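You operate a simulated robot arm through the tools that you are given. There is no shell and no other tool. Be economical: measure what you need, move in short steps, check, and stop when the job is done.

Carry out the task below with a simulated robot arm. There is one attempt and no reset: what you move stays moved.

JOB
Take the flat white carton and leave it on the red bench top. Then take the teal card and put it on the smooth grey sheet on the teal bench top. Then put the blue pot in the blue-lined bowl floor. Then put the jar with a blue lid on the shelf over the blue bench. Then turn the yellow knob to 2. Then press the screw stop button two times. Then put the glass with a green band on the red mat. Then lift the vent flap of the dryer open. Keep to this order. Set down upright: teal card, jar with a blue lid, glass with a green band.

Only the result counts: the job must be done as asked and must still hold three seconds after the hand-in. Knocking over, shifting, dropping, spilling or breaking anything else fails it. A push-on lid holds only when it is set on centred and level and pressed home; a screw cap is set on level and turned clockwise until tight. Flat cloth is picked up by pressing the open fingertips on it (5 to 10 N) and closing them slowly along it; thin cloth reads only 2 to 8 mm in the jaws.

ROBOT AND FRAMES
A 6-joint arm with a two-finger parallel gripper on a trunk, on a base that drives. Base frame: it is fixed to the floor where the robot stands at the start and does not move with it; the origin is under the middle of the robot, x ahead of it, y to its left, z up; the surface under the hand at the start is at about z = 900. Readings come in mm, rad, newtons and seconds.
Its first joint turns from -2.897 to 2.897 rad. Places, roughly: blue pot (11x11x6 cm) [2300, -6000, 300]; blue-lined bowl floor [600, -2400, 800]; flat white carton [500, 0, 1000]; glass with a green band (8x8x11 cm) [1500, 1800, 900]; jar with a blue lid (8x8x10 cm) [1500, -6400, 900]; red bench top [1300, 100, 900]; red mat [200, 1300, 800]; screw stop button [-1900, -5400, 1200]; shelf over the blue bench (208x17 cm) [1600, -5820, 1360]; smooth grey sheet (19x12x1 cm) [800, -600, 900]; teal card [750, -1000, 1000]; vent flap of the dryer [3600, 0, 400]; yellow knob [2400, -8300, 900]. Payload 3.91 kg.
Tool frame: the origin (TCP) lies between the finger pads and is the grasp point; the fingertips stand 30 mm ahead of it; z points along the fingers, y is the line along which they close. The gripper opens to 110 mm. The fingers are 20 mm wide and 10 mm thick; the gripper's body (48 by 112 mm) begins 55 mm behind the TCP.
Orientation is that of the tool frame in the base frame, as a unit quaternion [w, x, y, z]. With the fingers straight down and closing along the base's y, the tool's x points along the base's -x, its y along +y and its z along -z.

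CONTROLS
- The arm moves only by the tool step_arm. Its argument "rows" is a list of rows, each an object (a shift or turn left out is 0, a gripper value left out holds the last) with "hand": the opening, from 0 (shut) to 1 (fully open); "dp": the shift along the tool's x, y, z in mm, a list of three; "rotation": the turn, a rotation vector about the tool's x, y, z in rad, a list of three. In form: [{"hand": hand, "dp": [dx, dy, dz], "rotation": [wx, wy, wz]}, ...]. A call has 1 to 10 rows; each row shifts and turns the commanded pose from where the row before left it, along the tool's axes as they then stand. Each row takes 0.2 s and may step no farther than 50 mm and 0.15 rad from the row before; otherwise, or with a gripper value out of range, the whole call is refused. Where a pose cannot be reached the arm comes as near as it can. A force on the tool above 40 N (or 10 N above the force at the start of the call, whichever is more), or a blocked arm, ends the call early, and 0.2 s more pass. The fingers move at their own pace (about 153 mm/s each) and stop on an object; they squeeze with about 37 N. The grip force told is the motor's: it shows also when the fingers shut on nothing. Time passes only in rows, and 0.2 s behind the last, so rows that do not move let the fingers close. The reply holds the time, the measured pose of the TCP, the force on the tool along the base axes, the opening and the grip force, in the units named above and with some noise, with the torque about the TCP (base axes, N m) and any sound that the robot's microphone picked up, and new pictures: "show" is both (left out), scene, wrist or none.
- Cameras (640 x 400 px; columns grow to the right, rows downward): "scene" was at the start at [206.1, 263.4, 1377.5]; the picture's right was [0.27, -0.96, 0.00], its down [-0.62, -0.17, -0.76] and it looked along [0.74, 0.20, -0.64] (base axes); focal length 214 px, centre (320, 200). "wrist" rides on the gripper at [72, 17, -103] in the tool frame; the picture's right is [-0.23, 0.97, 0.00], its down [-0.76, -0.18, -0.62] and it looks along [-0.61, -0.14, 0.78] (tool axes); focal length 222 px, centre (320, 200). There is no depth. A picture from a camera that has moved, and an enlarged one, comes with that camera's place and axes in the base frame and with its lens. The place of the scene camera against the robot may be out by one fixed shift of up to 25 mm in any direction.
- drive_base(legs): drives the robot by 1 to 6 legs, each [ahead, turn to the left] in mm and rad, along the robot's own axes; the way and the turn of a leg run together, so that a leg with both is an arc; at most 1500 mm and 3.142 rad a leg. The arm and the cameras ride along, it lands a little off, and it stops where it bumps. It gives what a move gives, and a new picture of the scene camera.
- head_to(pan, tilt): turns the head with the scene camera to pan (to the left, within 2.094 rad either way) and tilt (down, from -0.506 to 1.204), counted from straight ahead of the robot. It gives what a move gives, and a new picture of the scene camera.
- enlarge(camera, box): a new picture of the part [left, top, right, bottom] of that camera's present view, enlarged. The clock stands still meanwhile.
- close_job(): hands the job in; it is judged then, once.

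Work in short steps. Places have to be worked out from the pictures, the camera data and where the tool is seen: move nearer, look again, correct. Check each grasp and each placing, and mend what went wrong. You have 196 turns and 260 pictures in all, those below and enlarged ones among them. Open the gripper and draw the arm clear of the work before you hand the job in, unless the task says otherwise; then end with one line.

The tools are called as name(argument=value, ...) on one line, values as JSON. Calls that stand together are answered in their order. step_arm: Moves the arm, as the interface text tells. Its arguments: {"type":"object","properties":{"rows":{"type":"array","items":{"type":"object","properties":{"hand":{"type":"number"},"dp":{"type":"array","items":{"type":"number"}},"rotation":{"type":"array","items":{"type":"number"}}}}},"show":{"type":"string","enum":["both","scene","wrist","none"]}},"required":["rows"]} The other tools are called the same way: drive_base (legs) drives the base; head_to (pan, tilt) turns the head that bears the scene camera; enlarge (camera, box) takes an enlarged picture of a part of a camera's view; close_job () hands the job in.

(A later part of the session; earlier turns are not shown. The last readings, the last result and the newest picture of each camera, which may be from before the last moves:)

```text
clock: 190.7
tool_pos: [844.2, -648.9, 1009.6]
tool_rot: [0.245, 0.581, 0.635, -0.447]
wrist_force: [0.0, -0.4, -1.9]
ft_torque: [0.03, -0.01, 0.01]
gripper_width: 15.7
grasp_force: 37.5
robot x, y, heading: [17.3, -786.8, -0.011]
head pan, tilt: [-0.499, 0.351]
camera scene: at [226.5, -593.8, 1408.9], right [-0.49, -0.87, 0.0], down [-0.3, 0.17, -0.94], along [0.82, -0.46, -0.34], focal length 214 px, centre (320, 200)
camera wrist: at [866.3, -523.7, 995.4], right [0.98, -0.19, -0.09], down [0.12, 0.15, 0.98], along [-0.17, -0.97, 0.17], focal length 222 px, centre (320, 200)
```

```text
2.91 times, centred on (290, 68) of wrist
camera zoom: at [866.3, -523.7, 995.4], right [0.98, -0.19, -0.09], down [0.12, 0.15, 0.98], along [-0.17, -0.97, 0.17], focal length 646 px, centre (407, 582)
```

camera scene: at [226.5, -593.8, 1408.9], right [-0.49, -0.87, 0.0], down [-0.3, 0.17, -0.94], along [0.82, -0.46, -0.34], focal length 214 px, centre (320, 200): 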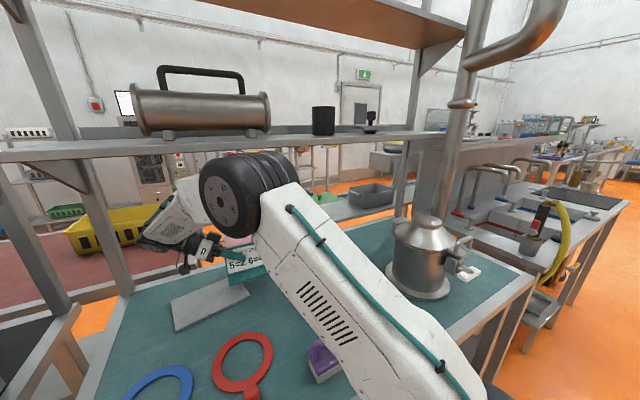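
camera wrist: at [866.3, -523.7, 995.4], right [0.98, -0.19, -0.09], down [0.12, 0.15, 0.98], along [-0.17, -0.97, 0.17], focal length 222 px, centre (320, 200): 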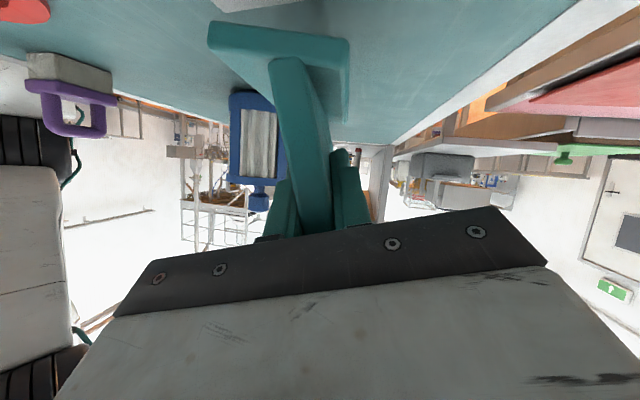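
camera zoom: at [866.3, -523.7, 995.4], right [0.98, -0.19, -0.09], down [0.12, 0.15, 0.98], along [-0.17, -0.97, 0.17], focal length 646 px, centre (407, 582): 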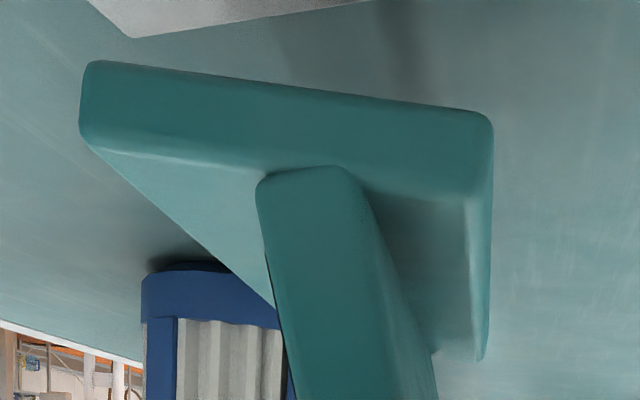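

The sheet runs from about (772, -664) to (861, -458), centred near (817, -561). The card's front lip hangs slightly low. I'll level it by about 0.075 rad while carrying it 115 mm further.

step_arm(rows=[{"rotation": [0.0125, 0, -0.0217]}, {"rotation": [0.0125, 0, -0.0217]}, {"rotation": [0.0125, 0, -0.0217]}, {"dp": [5.2, -0.8, -8.5]}, {"dp": [10.6, -2.5, -16.8]}, {"dp": [10.6, -2.5, -16.8]}, {"dp": [10.6, -2.5, -16.8]}, {"dp": [10.6, -2.5, -16.8]}, {"dp": [10.6, -2.5, -16.8]}, {"dp": [2.6, -0.6, -4]}])

enlarge(camera="wrist", box=[180, 0, 400, 137])

enlarge(camera="scene", box=[150, 220, 310, 340])

```text
clock: 192.9
tool_pos: [834.2, -542.5, 1007.1]
tool_rot: [0.22, 0.565, 0.647, -0.463]
wrist_force: [0.7, -0.3, -2.3]
ft_torque: [0.04, -0.04, -0.03]
gripper_width: 15.7
grasp_force: 37.0
out of reach, approached as far as the arm can: row 9, 10
robot x, y, heading: [21.9, -784.5, -0.009]
head pan, tilt: [-0.499, 0.351]
camera scene: at [226.6, -593.7, 1408.9], right [-0.49, -0.87, 0.0], down [-0.3, 0.17, -0.94], along [0.82, -0.46, -0.34], focal length 214 px, centre (320, 200)
camera wrist: at [854.7, -417.2, 991.2], right [0.97, -0.18, -0.16], down [0.19, 0.14, 0.97], along [-0.16, -0.97, 0.17], focal length 222 px, centre (320, 200)
```

scene: 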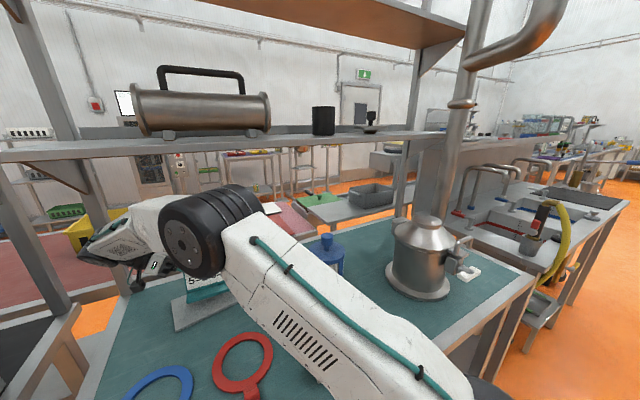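
wrist: 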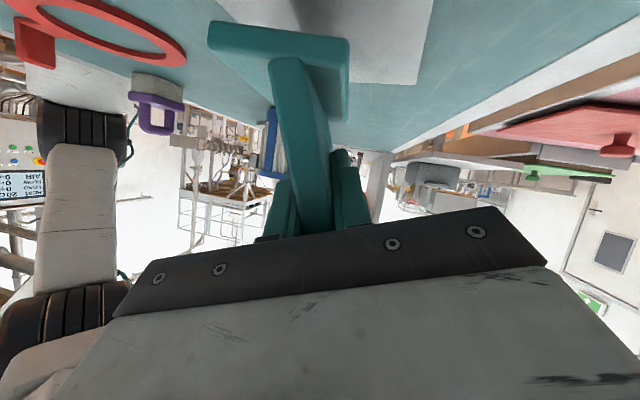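

```text
2.91 times, centred on (290, 68) of wrist
camera zoom: at [854.7, -417.2, 991.2], right [0.97, -0.18, -0.16], down [0.19, 0.14, 0.97], along [-0.16, -0.97, 0.17], focal length 646 px, centre (407, 582)
```

zoom: 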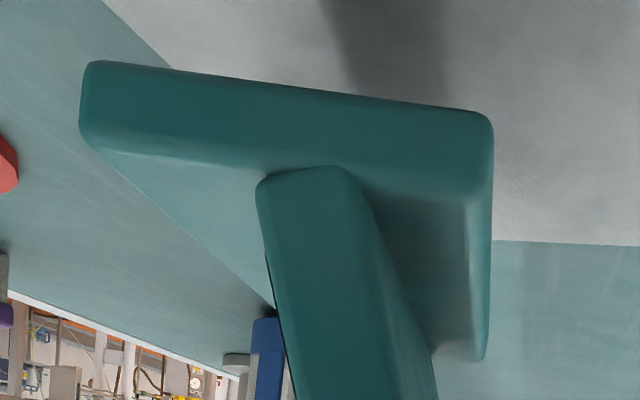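

```text
3.33 times, centred on (230, 280) of scene
camera zoom: at [226.6, -593.7, 1408.9], right [-0.49, -0.87, 0.0], down [-0.3, 0.17, -0.94], along [0.82, -0.46, -0.34], focal length 715 px, centre (620, -67)
```

zoom: 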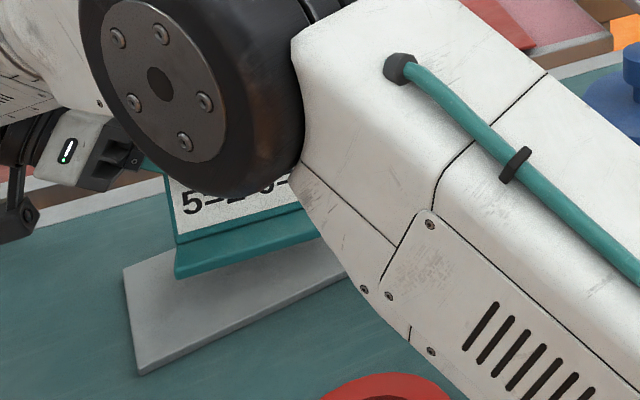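

The card is now nearly level, but the arm is at its reach limit, with the base a little too far toward the front of the sheet. A small base turn left with a slight advance will give room.

drive_base(legs=[[20, 0.08]])

step_arm(rows=[{}], show="wrist")

```text
clock: 193.7
tool_pos: [831.5, -478.8, 1006.4]
tool_rot: [0.238, 0.539, 0.668, -0.455]
wrist_force: [-0.3, 0.4, -1.8]
ft_torque: [0.03, 0.0, 0.01]
gripper_width: 15.6
grasp_force: 36.9
robot x, y, heading: [37.5, -786.7, 0.065]
head pan, tilt: [-0.499, 0.351]
camera scene: at [231.6, -576.9, 1408.9], right [-0.42, -0.91, 0.0], down [-0.31, 0.14, -0.94], along [0.85, -0.39, -0.34], focal length 214 px, centre (320, 200)
```

scene: 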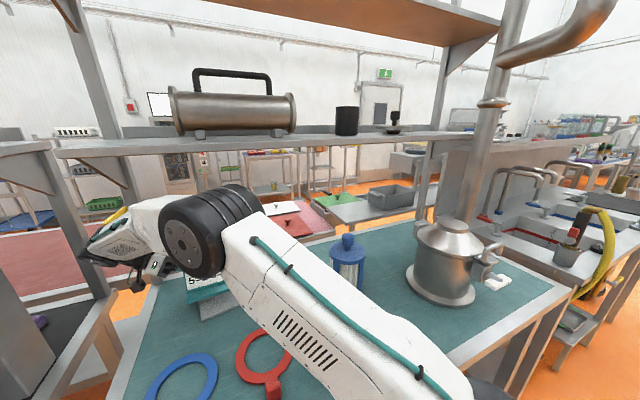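

```text
clock: 194.1
tool_pos: [831.7, -479.0, 1005.1]
tool_rot: [0.238, 0.538, 0.668, -0.455]
wrist_force: [-0.5, 0.2, -1.7]
ft_torque: [0.04, -0.05, 0.0]
gripper_width: 15.7
grasp_force: 36.5
robot x, y, heading: [39.3, -785.3, 0.064]
head pan, tilt: [-0.499, 0.351]
camera wrist: at [843.5, -352.4, 991.0], right [0.98, -0.11, -0.16], down [0.17, 0.15, 0.97], along [-0.08, -0.98, 0.17], focal length 222 px, centre (320, 200)
```

wrist: 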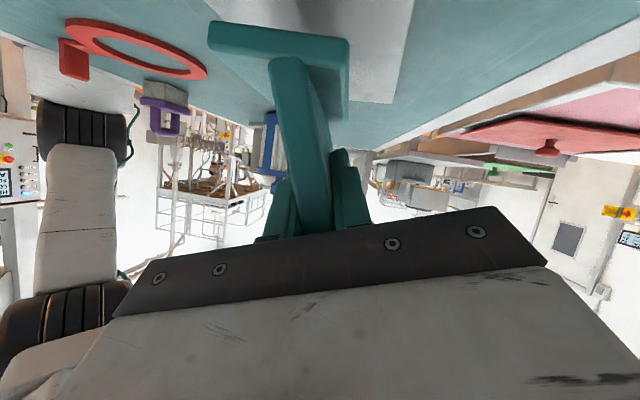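

The base turn worked. I'll shift the card over the sheet centre by about (+16, -40) and lower it most of the way.

step_arm(rows=[{"dp": [-3, 3, 6]}, {"dp": [-6.2, 5.8, 11.9]}, {"dp": [-6.2, 5.8, 11.9]}, {"dp": [-3.1, 2.8, 5.8]}, {"dp": [4.8, 2.1, 2.8]}, {}], show="wrist")

enlarge(camera="wrist", box=[180, 0, 420, 150])

enlarge(camera="scene", box=[150, 220, 310, 340])

```text
clock: 195.5
tool_pos: [848.6, -519.1, 993.0]
tool_rot: [0.238, 0.538, 0.669, -0.454]
wrist_force: [0.4, 0.8, -1.0]
ft_torque: [0.03, -0.03, -0.02]
gripper_width: 15.8
grasp_force: 36.8
robot x, y, heading: [42.6, -788.2, 0.065]
head pan, tilt: [-0.499, 0.351]
camera wrist: at [859.8, -392.8, 977.5], right [0.98, -0.11, -0.16], down [0.17, 0.15, 0.97], along [-0.08, -0.98, 0.17], focal length 222 px, centre (320, 200)
```

wrist: 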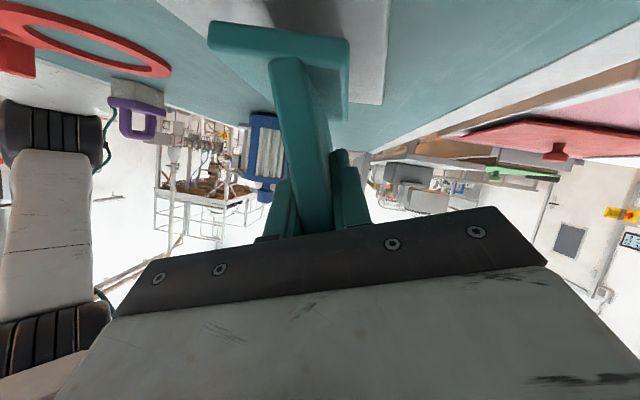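

```text
2.67 times, centred on (300, 75) of wrist
camera zoom: at [859.8, -392.8, 977.5], right [0.98, -0.11, -0.16], down [0.17, 0.15, 0.97], along [-0.08, -0.98, 0.17], focal length 592 px, centre (373, 533)
```

zoom: 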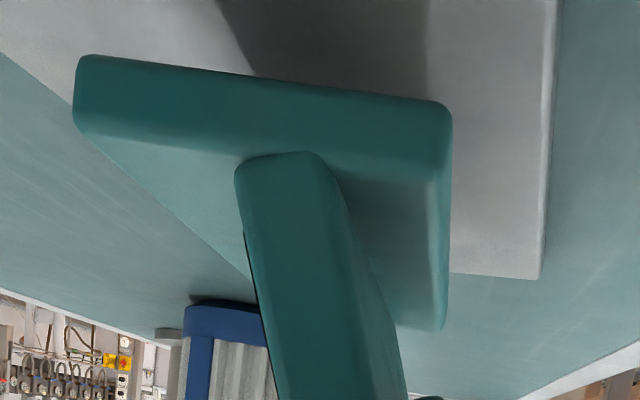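

```text
3.33 times, centred on (230, 280) of scene
camera zoom: at [231.6, -576.9, 1408.9], right [-0.42, -0.91, 0.0], down [-0.31, 0.14, -0.94], along [0.85, -0.39, -0.34], focal length 715 px, centre (620, -67)
```

zoom: 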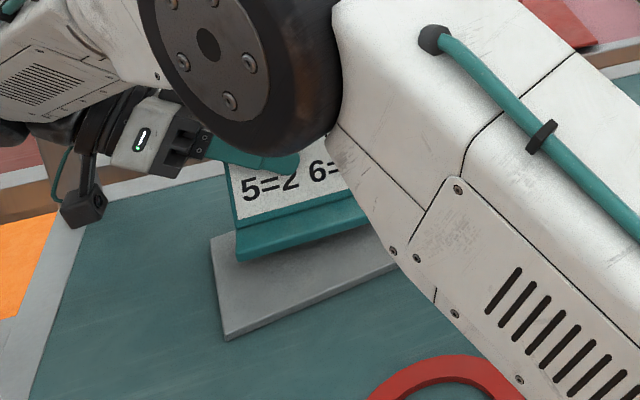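

The base is level and well inside the sheet, about 14 mm above it. I'll lower it to contact.

step_arm(rows=[{"dp": [4, 1.8, 2.4]}, {"dp": [3.2, 1.4, 1.9]}, {"dp": [2.4, 1.1, 1.4]}, {"dp": [0.8, 0.35, 0.5]}, {}], show="wrist")

```text
clock: 196.7
tool_pos: [848.1, -519.3, 977.8]
tool_rot: [0.238, 0.538, 0.668, -0.455]
wrist_force: [-0.3, 0.5, -1.5]
ft_torque: [0.03, -0.03, -0.02]
gripper_width: 15.7
grasp_force: 36.7
robot x, y, heading: [36.8, -789.1, 0.068]
head pan, tilt: [-0.499, 0.351]
camera wrist: at [859.3, -392.8, 963.6], right [0.98, -0.11, -0.16], down [0.17, 0.15, 0.97], along [-0.08, -0.98, 0.17], focal length 222 px, centre (320, 200)
```

wrist: 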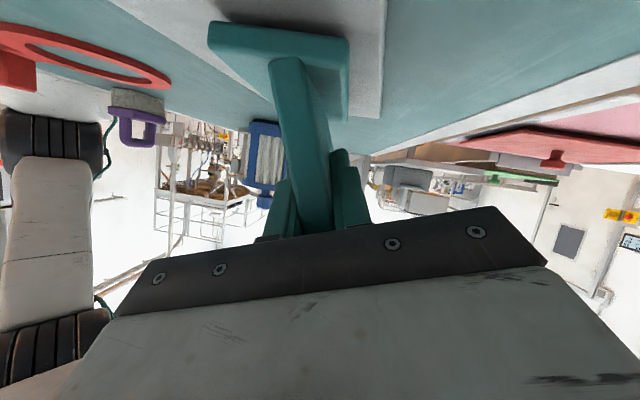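

There's no contact yet, so I'll continue in 1.5 mm steps.

step_arm(rows=[{"dp": [1.2, 0.5, 0.7]}, {"dp": [1.2, 0.5, 0.7]}, {"dp": [1.2, 0.5, 0.7]}, {}], show="none")

enlarge(camera="wrist", box=[180, 0, 420, 150])

```text
clock: 197.7
tool_pos: [848.5, -518.4, 975.5]
tool_rot: [0.239, 0.538, 0.668, -0.454]
wrist_force: [0.8, 0.6, 2.3]
ft_torque: [0.14, 0.1, 0.0]
gripper_width: 15.5
grasp_force: 37.4
robot x, y, heading: [38.1, -791.6, 0.072]
head pan, tilt: [-0.499, 0.351]
```

```text
2.67 times, centred on (300, 75) of wrist
camera zoom: at [859.6, -392.4, 959.8], right [0.98, -0.11, -0.16], down [0.17, 0.15, 0.97], along [-0.08, -0.98, 0.17], focal length 592 px, centre (373, 533)
```

zoom: 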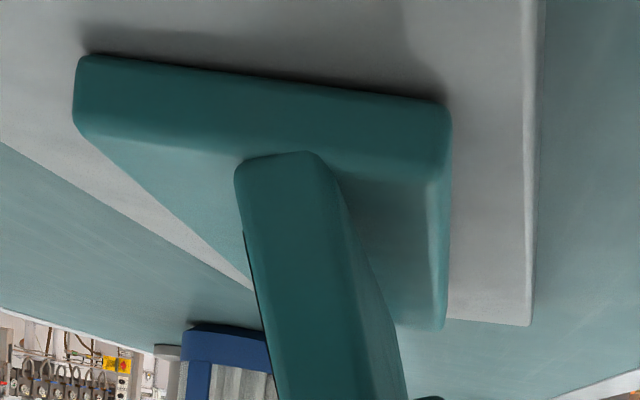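

Contact is starting, and the whole base lies inside the sheet. I'll press another 1 mm and release gradually.

step_arm(rows=[{"dp": [0.8, 0.35, 0.5]}, {}, {"hand": 0.2}, {"hand": 0.3}, {"hand": 0.5}, {}], show="wrist")

```text
clock: 199.1
tool_pos: [847.8, -519.8, 974.4]
tool_rot: [0.239, 0.539, 0.668, -0.455]
wrist_force: [0.1, -1.0, 0.2]
ft_torque: [-0.02, -0.04, 0.02]
gripper_width: 54.8
grasp_force: 0.1
robot x, y, heading: [38.0, -787.5, 0.069]
head pan, tilt: [-0.499, 0.351]
camera wrist: at [860.0, -393.0, 958.4], right [0.98, -0.11, -0.16], down [0.17, 0.15, 0.97], along [-0.08, -0.98, 0.17], focal length 222 px, centre (320, 200)
```

wrist: 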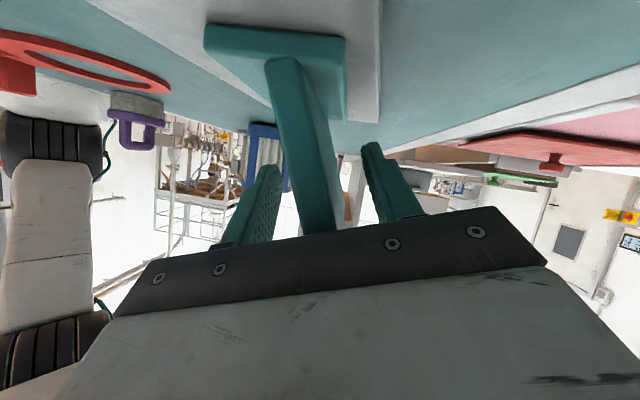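

It released cleanly and the card is standing. I'll open fully and move up out over the plate in small steps.

step_arm(rows=[{"hand": 1}, {}, {"dp": [-11.2, -3.4, -10]}, {"dp": [-11.2, -3.4, -10]}, {"dp": [-11.2, -3.4, -10]}, {"dp": [-11.2, -3.4, -10]}, {"dp": [-11.2, -3.4, -10]}, {}])

```text
clock: 200.9
tool_pos: [853.9, -511.5, 1042.1]
tool_rot: [0.239, 0.538, 0.67, -0.452]
wrist_force: [0.0, -0.9, -0.4]
ft_torque: [-0.02, 0.02, -0.03]
gripper_width: 109.9
grasp_force: 0.1
out of reach, approached as far as the arm can: row 7
robot x, y, heading: [37.5, -783.5, 0.061]
head pan, tilt: [-0.499, 0.351]
camera scene: at [231.5, -576.9, 1408.9], right [-0.42, -0.91, 0.0], down [-0.31, 0.14, -0.94], along [0.85, -0.39, -0.34], focal length 214 px, centre (320, 200)
camera wrist: at [863.7, -385.2, 1027.4], right [0.98, -0.1, -0.16], down [0.17, 0.15, 0.97], along [-0.08, -0.98, 0.17], focal length 222 px, centre (320, 200)
```

scene: 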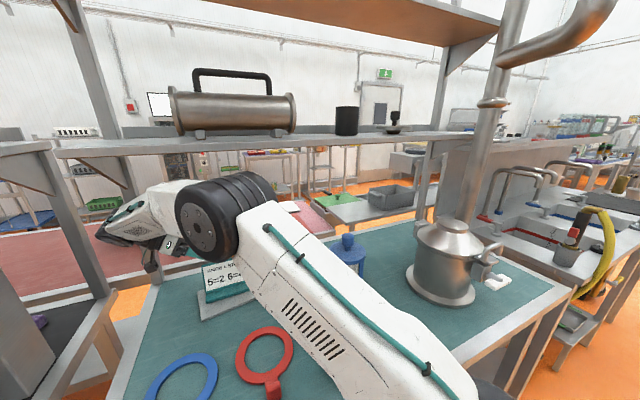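
wrist: 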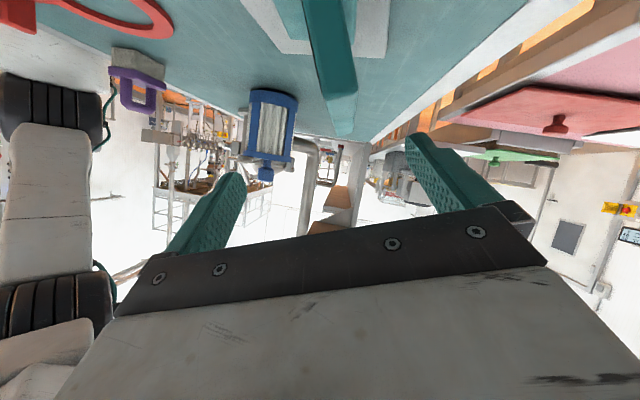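

The fingers have cleared the plate's top. I'll draw straight back out from under the shelf.

step_arm(rows=[{"dp": [-9.1, -14.6, -5.3]}, {"dp": [2.7, -30.8, 1.4]}, {"dp": [2.7, -30.8, 1.4]}, {"dp": [9.2, -28, 5.2]}, {"dp": [9.2, -28, 5.2]}, {"dp": [9.2, -28, 5.2]}, {"dp": [9.2, -28, 5.2]}, {"dp": [9.2, -28, 5.2]}, {"dp": [9.2, -28, 5.2]}, {}])

enlarge(camera="scene", box=[160, 210, 320, 330])

```text
clock: 203.1
tool_pos: [603.0, -513.6, 1068.7]
tool_rot: [0.237, 0.539, 0.668, -0.455]
wrist_force: [0.3, -0.3, -0.3]
ft_torque: [0.03, 0.01, -0.01]
gripper_width: 110.0
grasp_force: 0.1
out of reach, approached as far as the arm can: row 1
robot x, y, heading: [41.4, -788.2, 0.066]
head pan, tilt: [-0.499, 0.351]
camera scene: at [231.5, -576.9, 1408.9], right [-0.42, -0.91, 0.0], down [-0.31, 0.14, -0.94], along [0.85, -0.39, -0.34], focal length 214 px, centre (320, 200)
camera wrist: at [613.6, -387.4, 1054.4], right [0.98, -0.11, -0.16], down [0.17, 0.15, 0.97], along [-0.08, -0.98, 0.17], focal length 222 px, centre (320, 200)
```

scene: 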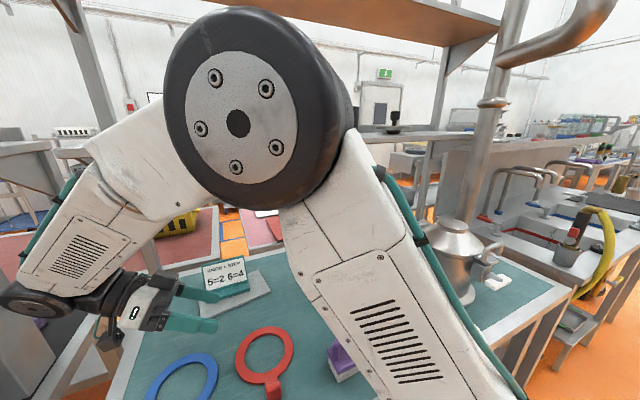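
wrist: 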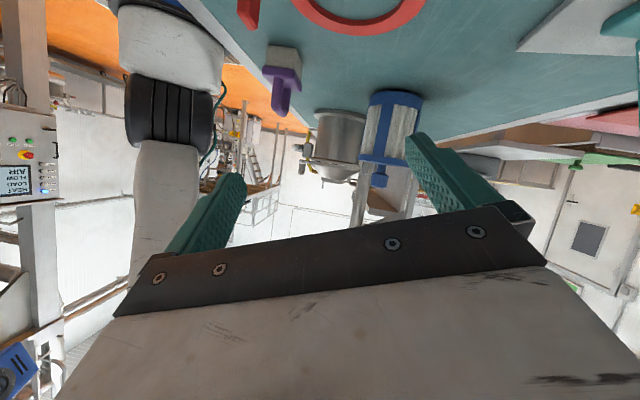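

```text
3.33 times, centred on (240, 270) of scene
camera zoom: at [231.5, -576.9, 1408.9], right [-0.42, -0.91, 0.0], down [-0.31, 0.14, -0.94], along [0.85, -0.39, -0.34], focal length 715 px, centre (587, -33)
```

zoom: 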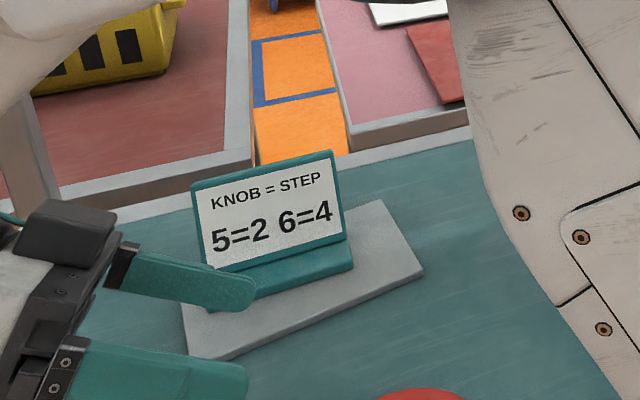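

The card stands on the grey sheet. I'll raise the arm and turn the tool back to pointing down for travel.

step_arm(rows=[{"dp": [-32, -14, -19]}, {"dp": [-32, -14, -19]}, {"dp": [-32, -14, -19]}, {"rotation": [0, 0.15, 0]}, {"rotation": [0, 0.15, 0]}, {"rotation": [0, 0.15, 0]}, {"rotation": [0, 0.15, 0]}, {"rotation": [0, 0.15, 0]}, {"rotation": [0, 0.15, 0]}, {"rotation": [0, 0.147, 0]}], show="none")

step_arm(rows=[{"rotation": [-0.14, 0, 0]}, {"rotation": [-0.14, 0, 0]}, {"rotation": [-0.07, 0, 0]}, {}], show="none")

head_to(pan=-1.4, tilt=0.35)

```text
clock: 205.3
tool_pos: [601.9, -537.7, 1135.8]
tool_rot: [-0.128, 0.693, 0.698, -0.124]
wrist_force: [-1.1, 1.4, -0.1]
ft_torque: [0.0, 0.04, 0.03]
gripper_width: 109.8
grasp_force: 0.0
out of reach, approached as far as the arm can: row 2, 3
robot x, y, heading: [37.9, -789.4, 0.066]
head pan, tilt: [-0.499, 0.351]
```

```text
clock: 206.3
tool_pos: [601.7, -539.2, 1137.1]
tool_rot: [-0.004, 0.706, 0.709, 0.0]
wrist_force: [-0.5, 0.5, -0.3]
ft_torque: [-0.03, -0.01, -0.01]
gripper_width: 110.0
grasp_force: 0.1
robot x, y, heading: [39.7, -788.4, 0.065]
head pan, tilt: [-0.499, 0.351]
```

```text
clock: 207.5
tool_pos: [602.1, -540.4, 1135.9]
tool_rot: [-0.005, 0.705, 0.709, -0.002]
wrist_force: [0.3, -0.2, -0.3]
ft_torque: [0.02, -0.01, 0.02]
gripper_width: 109.7
grasp_force: 0.1
robot x, y, heading: [38.5, -784.6, 0.063]
head pan, tilt: [-1.4, 0.351]
camera scene: at [168.9, -628.4, 1409.0], right [-0.97, -0.24, 0.0], down [-0.08, 0.33, -0.94], along [0.22, -0.91, -0.34], focal length 214 px, centre (320, 200)
```

scene: 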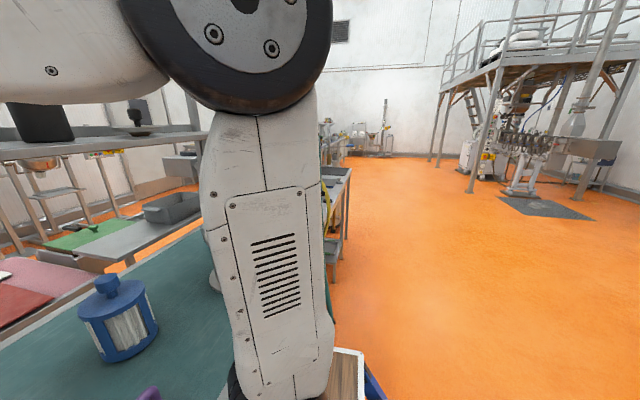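

Next is the blue pot at about (2300, -6000). I'll bring the arm to the front and raised, then drive down the aisle toward -y, looking at the basin on the way.

step_arm(rows=[{"dp": [0, 0, -40]}, {"dp": [0, 0, -40]}, {"dp": [0, 0, -40]}, {"dp": [-42, -5, 0]}, {"dp": [-42, -5, 0]}, {"dp": [-42, -5, 0]}, {"dp": [-42, -5, 0]}, {"dp": [-42, -5, 0]}, {"dp": [-40, -5, 0]}], show="none")

drive_base(legs=[[-320, 0], [0, -1.63], [1400, 0]])

head_to(pan=0.9, tilt=0.45)

```text
clock: 209.5
tool_pos: [575.6, -791.1, 1260.1]
tool_rot: [-0.004, 0.706, 0.708, -0.001]
wrist_force: [0.0, -0.1, 0.5]
ft_torque: [0.04, -0.02, 0.0]
gripper_width: 110.3
grasp_force: 0.1
robot x, y, heading: [40.5, -788.5, 0.07]
head pan, tilt: [-1.4, 0.351]
```

```text
clock: 222.0
tool_pos: [-292.4, -2703.8, 1259.2]
tool_rot: [-0.004, 1.0, -0.024, 0.003]
wrist_force: [0.7, 0.6, -0.3]
ft_torque: [-0.01, -0.02, 0.01]
gripper_width: 109.8
grasp_force: 0.0
robot x, y, heading: [-258.4, -2169.3, -1.557]
head pan, tilt: [-1.4, 0.351]
camera scene: at [-120.3, -2306.0, 1409.0], right [-0.18, 0.98, 0.0], down [0.34, 0.06, -0.94], along [-0.92, -0.17, -0.34], focal length 214 px, centre (320, 200)
```

scene: 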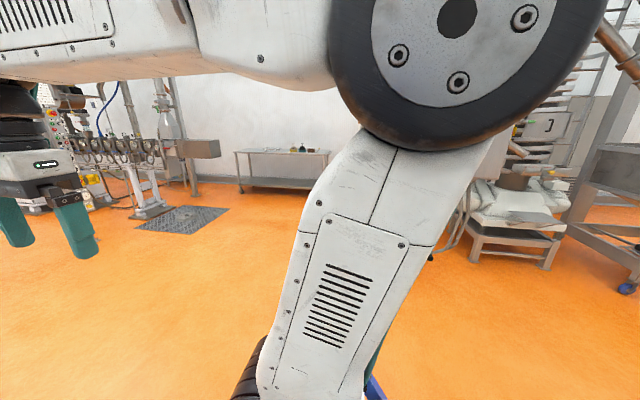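

```text
clock: 224.1
tool_pos: [-292.3, -2704.4, 1258.4]
tool_rot: [-0.004, 1.0, -0.024, 0.003]
wrist_force: [0.1, -0.4, -0.5]
ft_torque: [-0.03, 0.02, 0.01]
gripper_width: 109.7
grasp_force: 0.0
robot x, y, heading: [-260.4, -2170.6, -1.558]
head pan, tilt: [0.901, 0.45]
camera scene: at [44.0, -2345.3, 1399.8], right [-0.61, -0.79, 0.0], down [-0.34, 0.27, -0.9], along [0.71, -0.55, -0.44], focal length 214 px, centre (320, 200)
```

scene: 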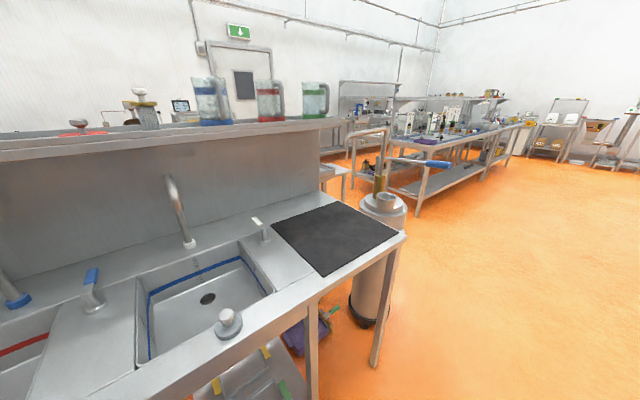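

The blue-lined basin is at about (650, -2360). I'll keep on down the aisle toward the pot.

drive_base(legs=[[1300, 0], [900, 0]])

head_to(pan=0.2, tilt=0.35)

```text
clock: 235.3
tool_pos: [-329.1, -4964.6, 1260.1]
tool_rot: [-0.004, 0.999, -0.037, 0.003]
wrist_force: [-0.2, 0.3, -0.3]
ft_torque: [-0.01, -0.04, 0.0]
gripper_width: 109.8
grasp_force: 0.0
robot x, y, heading: [-279.9, -4426.7, -1.585]
head pan, tilt: [0.901, 0.45]
camera scene: at [16.9, -4613.7, 1399.7], right [-0.63, -0.78, 0.0], down [-0.34, 0.27, -0.9], along [0.7, -0.57, -0.44], focal length 214 px, centre (320, 200)
```

scene: 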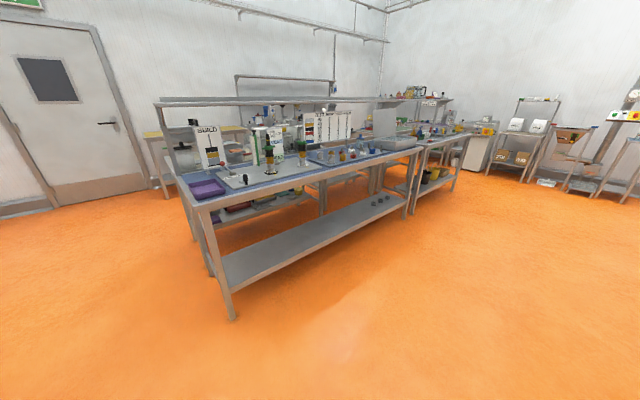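

```text
clock: 236.3
tool_pos: [-327.7, -4963.6, 1259.0]
tool_rot: [-0.004, 0.999, -0.037, 0.003]
wrist_force: [-0.8, 0.5, 0.1]
ft_torque: [-0.03, -0.03, 0.03]
gripper_width: 109.8
grasp_force: 0.0
robot x, y, heading: [-280.2, -4428.8, -1.589]
head pan, tilt: [0.201, 0.351]
camera scene: at [-37.0, -4647.2, 1408.9], right [-0.98, -0.19, 0.0], down [-0.06, 0.34, -0.94], along [0.18, -0.92, -0.34], focal length 214 px, centre (320, 200)
```

scene: 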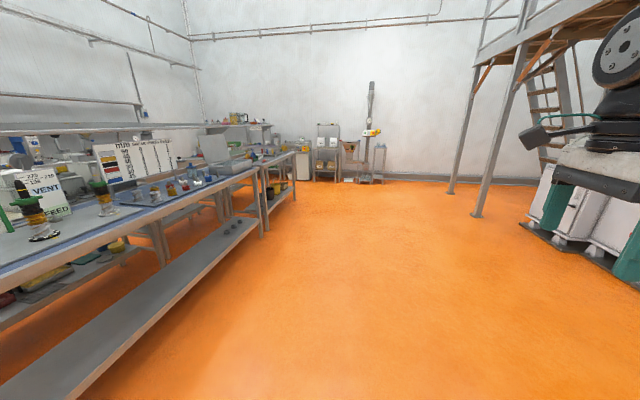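

The blue bench row begins at about (1180, -4750). The pot should be on a low shelf behind it, so I'll turn left, drive along its near end, and look.

drive_base(legs=[[-150, 0], [0, 1.585], [1400, 0]])

head_to(pan=-0.7, tilt=0.5)

```text
clock: 247.9
tool_pos: [1610.7, -4345.1, 1258.0]
tool_rot: [-0.004, 0.735, 0.678, -0.001]
wrist_force: [-0.4, -0.1, -0.2]
ft_torque: [0.01, -0.02, 0.04]
gripper_width: 109.9
grasp_force: 0.1
robot x, y, heading: [1077.2, -4296.4, -0.022]
head pan, tilt: [0.201, 0.351]
camera scene: at [1296.5, -4040.3, 1409.0], right [0.18, -0.98, 0.0], down [-0.34, -0.06, -0.94], along [0.92, 0.17, -0.34], focal length 214 px, centre (320, 200)
```

scene: 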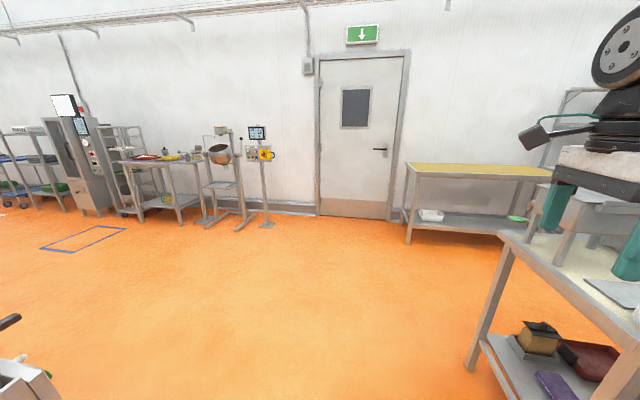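

```text
clock: 249.1
tool_pos: [1610.6, -4346.3, 1259.8]
tool_rot: [-0.006, 0.736, 0.677, -0.001]
wrist_force: [0.3, 0.2, 0.3]
ft_torque: [0.0, 0.0, 0.0]
gripper_width: 109.8
grasp_force: 0.2
robot x, y, heading: [1077.5, -4292.7, -0.021]
head pan, tilt: [-0.7, 0.499]
camera scene: at [1273.2, -4117.0, 1395.3], right [-0.66, -0.75, 0.0], down [-0.36, 0.32, -0.88], along [0.66, -0.58, -0.48], focal length 214 px, centre (320, 200)
```

scene: 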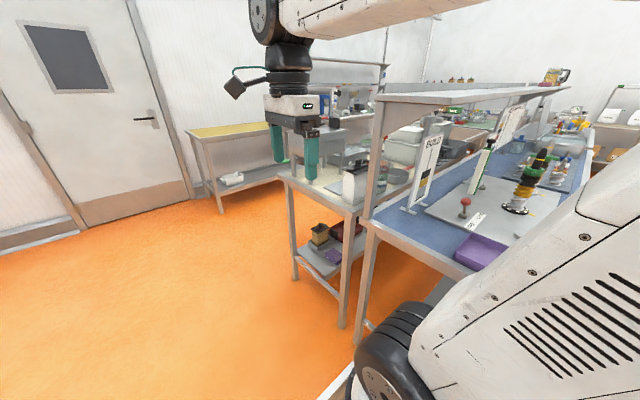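

There's a wide back aisle at x≈2400–3700. I'll drive round into it and look at the lower shelf near (2300, -6000).

drive_base(legs=[[1000, 0], [950, 0], [0, -1.55], [1400, 0]])

head_to(pan=-0.9, tilt=0.6)

```text
clock: 269.0
tool_pos: [3091.1, -6276.9, 1259.3]
tool_rot: [-0.005, 1.0, -0.002, 0.003]
wrist_force: [0.1, -0.5, 0.1]
ft_torque: [-0.01, 0.03, 0.02]
gripper_width: 109.9
grasp_force: 0.1
robot x, y, heading: [3098.7, -5738.0, -1.511]
head pan, tilt: [-0.7, 0.499]
camera scene: at [3280.5, -5921.0, 1395.3], right [-0.8, 0.6, 0.0], down [0.29, 0.38, -0.88], along [-0.52, -0.7, -0.48], focal length 214 px, centre (320, 200)
```

scene: 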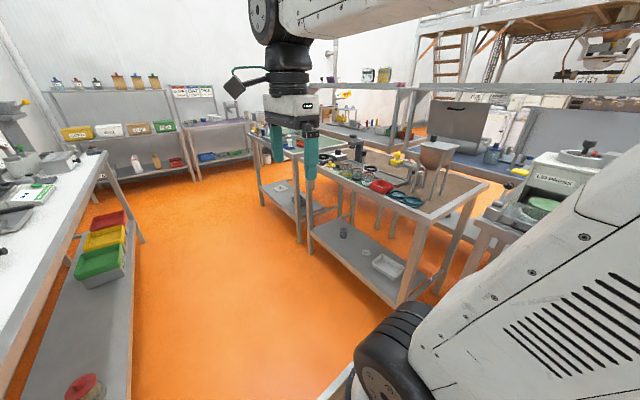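

```text
clock: 269.8
tool_pos: [3090.6, -6276.8, 1258.2]
tool_rot: [-0.005, 1.0, -0.001, 0.003]
wrist_force: [0.7, -1.0, -0.3]
ft_torque: [-0.01, -0.01, 0.01]
gripper_width: 110.2
grasp_force: 0.1
robot x, y, heading: [3098.6, -5742.3, -1.509]
head pan, tilt: [-0.901, 0.6]
camera scene: at [3269.0, -5907.0, 1386.2], right [-0.67, 0.74, 0.0], down [0.42, 0.38, -0.83], along [-0.61, -0.55, -0.56], focal length 214 px, centre (320, 200)
```

scene: 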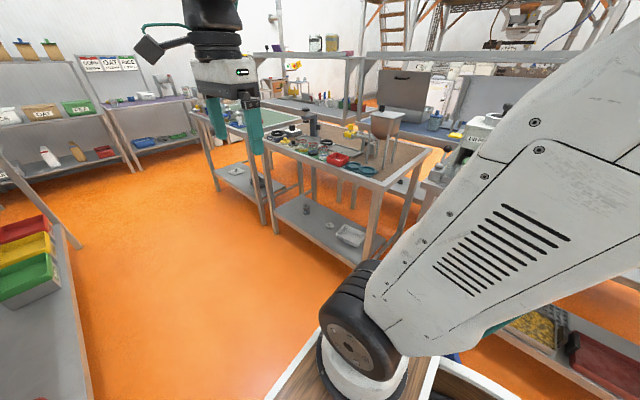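

I'll look further to the right and down for the pot.

head_to(pan=-1.75, tilt=0.6)

```text
clock: 270.9
tool_pos: [3091.1, -6275.4, 1259.9]
tool_rot: [-0.004, 1.0, -0.001, 0.003]
wrist_force: [0.2, -0.6, -0.1]
ft_torque: [-0.01, -0.02, -0.01]
gripper_width: 110.0
grasp_force: 0.0
robot x, y, heading: [3097.9, -5739.6, -1.511]
head pan, tilt: [-1.751, 0.6]
camera scene: at [3247.1, -5837.5, 1386.2], right [0.12, 0.99, 0.0], down [0.56, -0.07, -0.83], along [-0.82, 0.1, -0.56], focal length 214 px, centre (320, 200)
```

scene: 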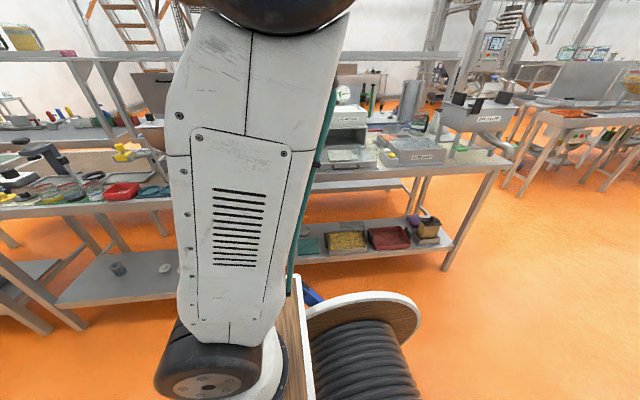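

The arm hides the pot's expected place. I'll turn the base to face the bench (-x).

drive_base(legs=[[0, -1.63]])

head_to(pan=0.25, tilt=0.75)

```text
clock: 275.3
tool_pos: [2563.9, -5686.6, 1259.7]
tool_rot: [0.001, -0.678, 0.735, -0.005]
wrist_force: [0.6, -0.1, 0.6]
ft_torque: [0.03, 0.03, 0.01]
gripper_width: 110.0
grasp_force: 0.1
robot x, y, heading: [3101.2, -5740.4, 3.122]
head pan, tilt: [-1.751, 0.6]
camera scene: at [2975.1, -5877.7, 1386.2], right [0.98, -0.2, 0.0], down [-0.11, -0.55, -0.83], along [0.16, 0.81, -0.56], focal length 214 px, centre (320, 200)
```

scene: 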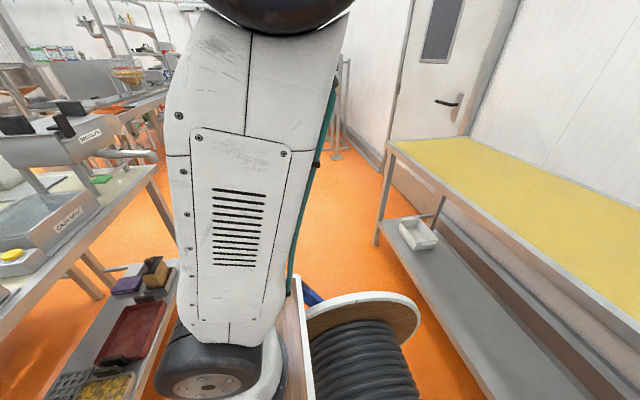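

```text
clock: 277.3
tool_pos: [2563.5, -5687.4, 1259.5]
tool_rot: [0.001, -0.678, 0.735, -0.005]
wrist_force: [-0.6, 0.9, 0.3]
ft_torque: [0.01, -0.01, 0.02]
gripper_width: 110.0
grasp_force: 0.0
robot x, y, heading: [3098.5, -5740.8, 3.127]
head pan, tilt: [0.25, 0.75]
camera scene: at [2876.7, -5983.1, 1373.3], right [-0.23, 0.97, 0.0], down [0.66, 0.15, -0.73], along [-0.71, -0.17, -0.68], focal length 214 px, centre (320, 200)
```

scene: 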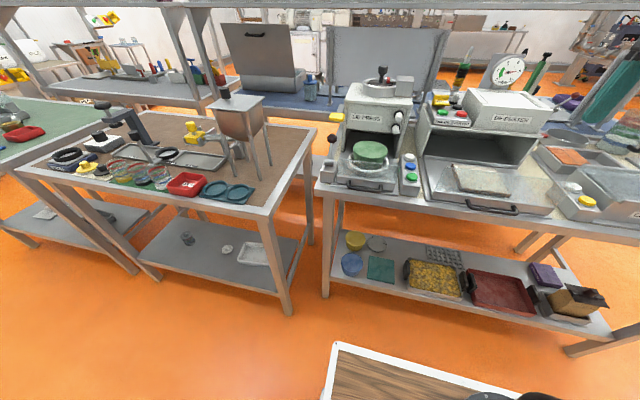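

There's a blue pot on the lower shelf, so I'll enlarge it.

enlarge(camera="scene", box=[310, 170, 470, 300])

```text
3.08 times, centred on (390, 235) of scene
camera zoom: at [2876.7, -5983.1, 1373.3], right [-0.23, 0.97, 0.0], down [0.66, 0.15, -0.73], along [-0.71, -0.17, -0.68], focal length 660 px, centre (105, 92)
```

zoom: 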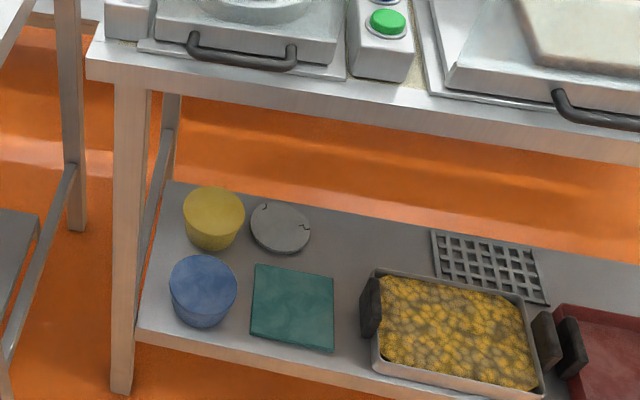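

The blue pot is on the lower shelf (z≈250) at about (2221, -5962), roughly 110 mm behind the front edge. I'll need a 45° tool coming in under the bench top, so first I'll line the base up at y≈-5962.

drive_base(legs=[[0, 1.57], [225, 0], [0, -1.56]])

step_arm(rows=[{"rotation": [0, 0, 0.15]}, {"rotation": [0, 0, 0.15]}, {"rotation": [0, 0, 0.15]}, {"rotation": [0, 0, 0.15]}, {"rotation": [0, 0, 0.15]}, {"rotation": [0, 0, 0.15]}, {"rotation": [0, 0, 0.15]}, {"rotation": [0, 0, 0.15]}, {"rotation": [0, 0, 0.15]}, {"rotation": [0, 0, 0.14]}], show="none")

```text
clock: 286.5
tool_pos: [2550.2, -5896.8, 1259.0]
tool_rot: [0.001, -0.666, 0.746, -0.005]
wrist_force: [-0.5, -1.4, 0.4]
ft_torque: [-0.01, 0.03, 0.0]
gripper_width: 110.0
grasp_force: 0.0
robot x, y, heading: [3084.3, -5965.3, 3.089]
head pan, tilt: [0.25, 0.75]
camera scene: at [2853.7, -6202.8, 1373.3], right [-0.2, 0.98, 0.0], down [0.67, 0.13, -0.73], along [-0.72, -0.14, -0.68], focal length 214 px, centre (320, 200)
```

scene: 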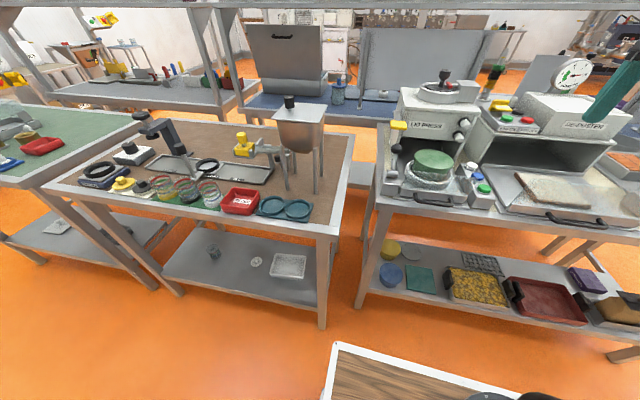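

```text
clock: 288.7
tool_pos: [2553.0, -5876.0, 1258.8]
tool_rot: [0.004, 0.016, 1.0, -0.005]
wrist_force: [-0.6, -0.6, 0.1]
ft_torque: [0.04, -0.05, 0.0]
gripper_width: 110.0
grasp_force: 0.0
out of reach, approached as far as the arm can: row 10
robot x, y, heading: [3082.0, -5966.9, 3.092]
head pan, tilt: [0.25, 0.75]
```

The tool's x axis now points forward. I'll pitch the tool 45° forward and shift it to y≈-5955.

step_arm(rows=[{"dp": [0, -40, 0], "rotation": [0, 0.15, 0]}, {"dp": [0, -39, 0], "rotation": [0, 0.15, 0]}, {"rotation": [0, 0.15, 0]}, {"rotation": [0, 0.15, 0]}, {"rotation": [0, 0.15, 0]}, {"rotation": [0, 0.035, 0]}, {}])

```text
clock: 290.3
tool_pos: [2557.8, -5885.9, 1257.5]
tool_rot: [-0.379, 0.016, 0.925, 0.003]
wrist_force: [-0.4, -0.2, -0.3]
ft_torque: [-0.02, 0.0, 0.01]
gripper_width: 109.9
grasp_force: 0.1
out of reach, approached as far as the arm can: row 1, 2
robot x, y, heading: [3085.7, -5963.6, 3.087]
head pan, tilt: [0.25, 0.75]
camera scene: at [2853.7, -6202.8, 1373.3], right [-0.2, 0.98, 0.0], down [0.67, 0.13, -0.73], along [-0.72, -0.14, -0.68], focal length 214 px, centre (320, 200)
camera wrist: at [2578.2, -5868.5, 1382.9], right [0.19, 0.97, -0.16], down [0.97, -0.21, -0.09], along [-0.12, -0.14, -0.98], focal length 222 px, centre (320, 200)
```

scene: 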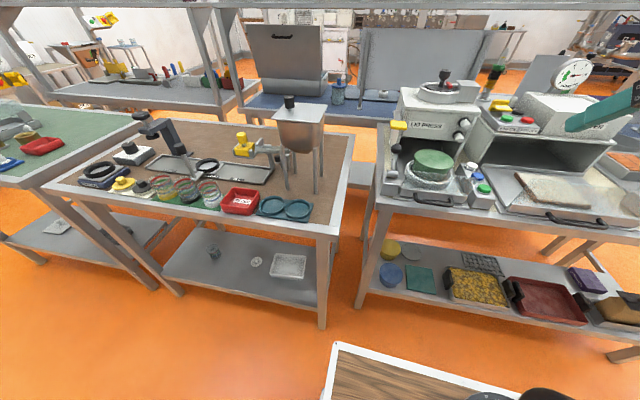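
wrist: 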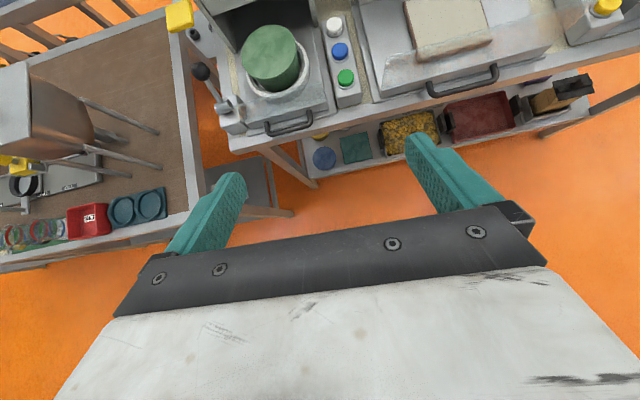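

The 45° pitch is set, and the wrist camera puts the pot at about (2235, -5957). I'll yaw slightly so the hand comes from the side away from the leg, move forward, and start down.

step_arm(rows=[{"rotation": [0.07, 0, -0.071]}, {"rotation": [0.07, 0, -0.071]}, {"dp": [31, -1, 30]}, {"dp": [31, -1, 30]}, {"dp": [31, -1, 30]}, {"dp": [-35, 0, 35.5]}, {"dp": [-35, 0, 35.5]}, {"dp": [-35, 0, 35.5]}, {"dp": [-35, 0, 35.5]}, {"dp": [-35, 0, 35.5]}])

```text
clock: 292.5
tool_pos: [2420.2, -5908.2, 1015.6]
tool_rot: [-0.376, -0.077, 0.923, -0.034]
wrist_force: [0.8, 0.2, 0.2]
ft_torque: [-0.01, -0.01, -0.02]
gripper_width: 110.1
grasp_force: 0.1
out of reach, approached as far as the arm can: row 10
robot x, y, heading: [3084.4, -5969.4, 3.087]
head pan, tilt: [0.25, 0.75]
camera scene: at [2854.4, -6202.9, 1373.4], right [-0.2, 0.98, 0.0], down [0.67, 0.13, -0.73], along [-0.72, -0.14, -0.68], focal length 214 px, centre (320, 200)
camera wrist: at [2436.6, -5886.9, 1141.8], right [0.0, 0.99, -0.16], down [1.0, -0.01, -0.09], along [-0.09, -0.16, -0.98], focal length 222 px, centre (320, 200)
```

scene: 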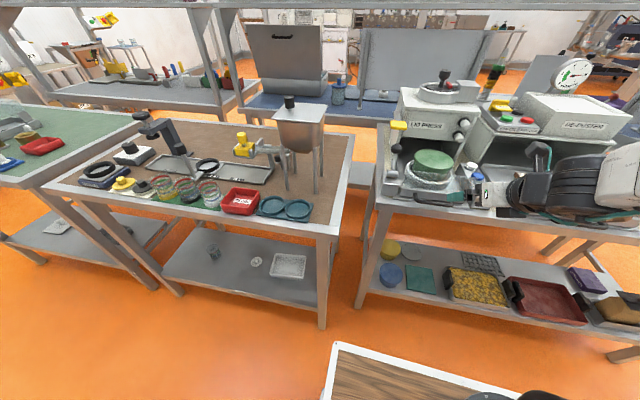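
wrist: 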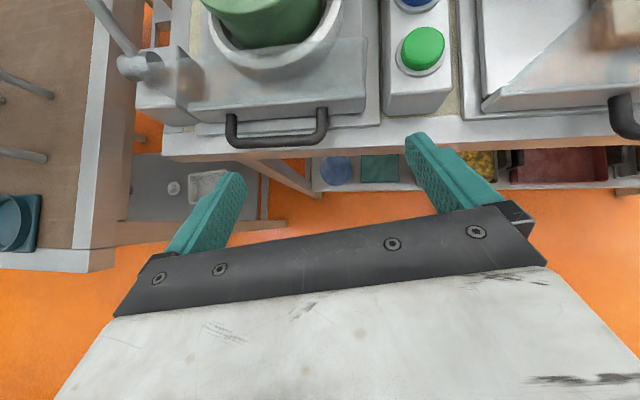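

Going down at 45° so close to the base is out of reach. I'll straighten the tool to vertical, descend in the aisle, and pitch again lower down.

step_arm(rows=[{"rotation": [0, -0.15, 0]}, {"rotation": [0, -0.15, 0]}, {"rotation": [0, -0.15, 0]}, {"rotation": [0, -0.15, 0]}, {"rotation": [0, -0.15, 0]}, {"dp": [0, 0, 50]}, {"dp": [0, 0, 50]}, {"dp": [0, 0, 50]}, {"dp": [0, 0, 50]}], show="none")

step_arm(rows=[{"dp": [0, 0, 50]}, {"dp": [0, 0, 50]}, {"dp": [0, 0, 50]}, {"dp": [0, 0, 50]}, {"dp": [0, 0, 50]}, {"dp": [0, 0, 50]}])

```text
clock: 294.5
tool_pos: [2413.0, -5915.2, 811.3]
tool_rot: [-0.014, -0.083, 0.996, -0.004]
wrist_force: [0.3, -0.1, -0.6]
ft_torque: [-0.01, 0.02, -0.01]
gripper_width: 110.1
grasp_force: 0.2
robot x, y, heading: [3082.7, -5964.8, 3.089]
head pan, tilt: [0.25, 0.75]
```

```text
clock: 294.8
tool_pos: [2409.5, -5914.6, 809.3]
tool_rot: [-0.019, -0.084, 0.996, -0.004]
wrist_force: [8.2, 0.3, 19.9]
ft_torque: [-0.02, 2.43, 0.08]
gripper_width: 109.8
grasp_force: 0.0
robot x, y, heading: [3084.3, -5965.4, 3.093]
head pan, tilt: [0.25, 0.75]
stopped in row 1: the force on the tool passed its limit at 67 N (the readings are from after the stop); the commanded pose is now the measured one
camera scene: at [2854.7, -6202.9, 1373.5], right [-0.2, 0.98, 0.0], down [0.67, 0.13, -0.73], along [-0.72, -0.14, -0.68], focal length 214 px, centre (320, 200)
camera wrist: at [2339.1, -5909.0, 916.3], right [0.06, 1.0, -0.01], down [0.8, -0.04, 0.59], along [0.59, -0.05, -0.8], focal length 222 px, centre (320, 200)
```

scene: 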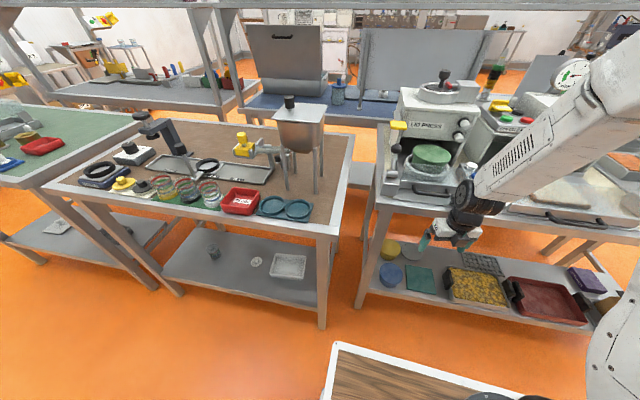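
wrist: 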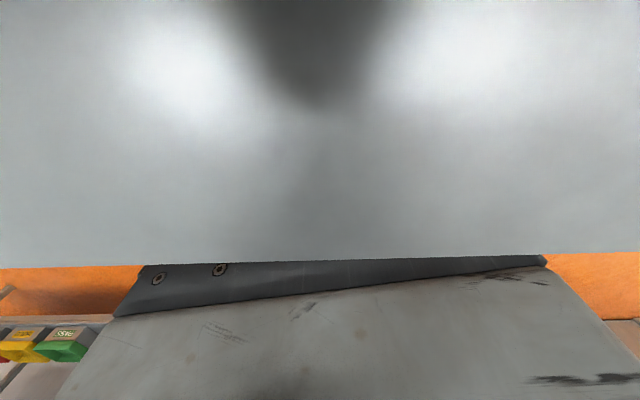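

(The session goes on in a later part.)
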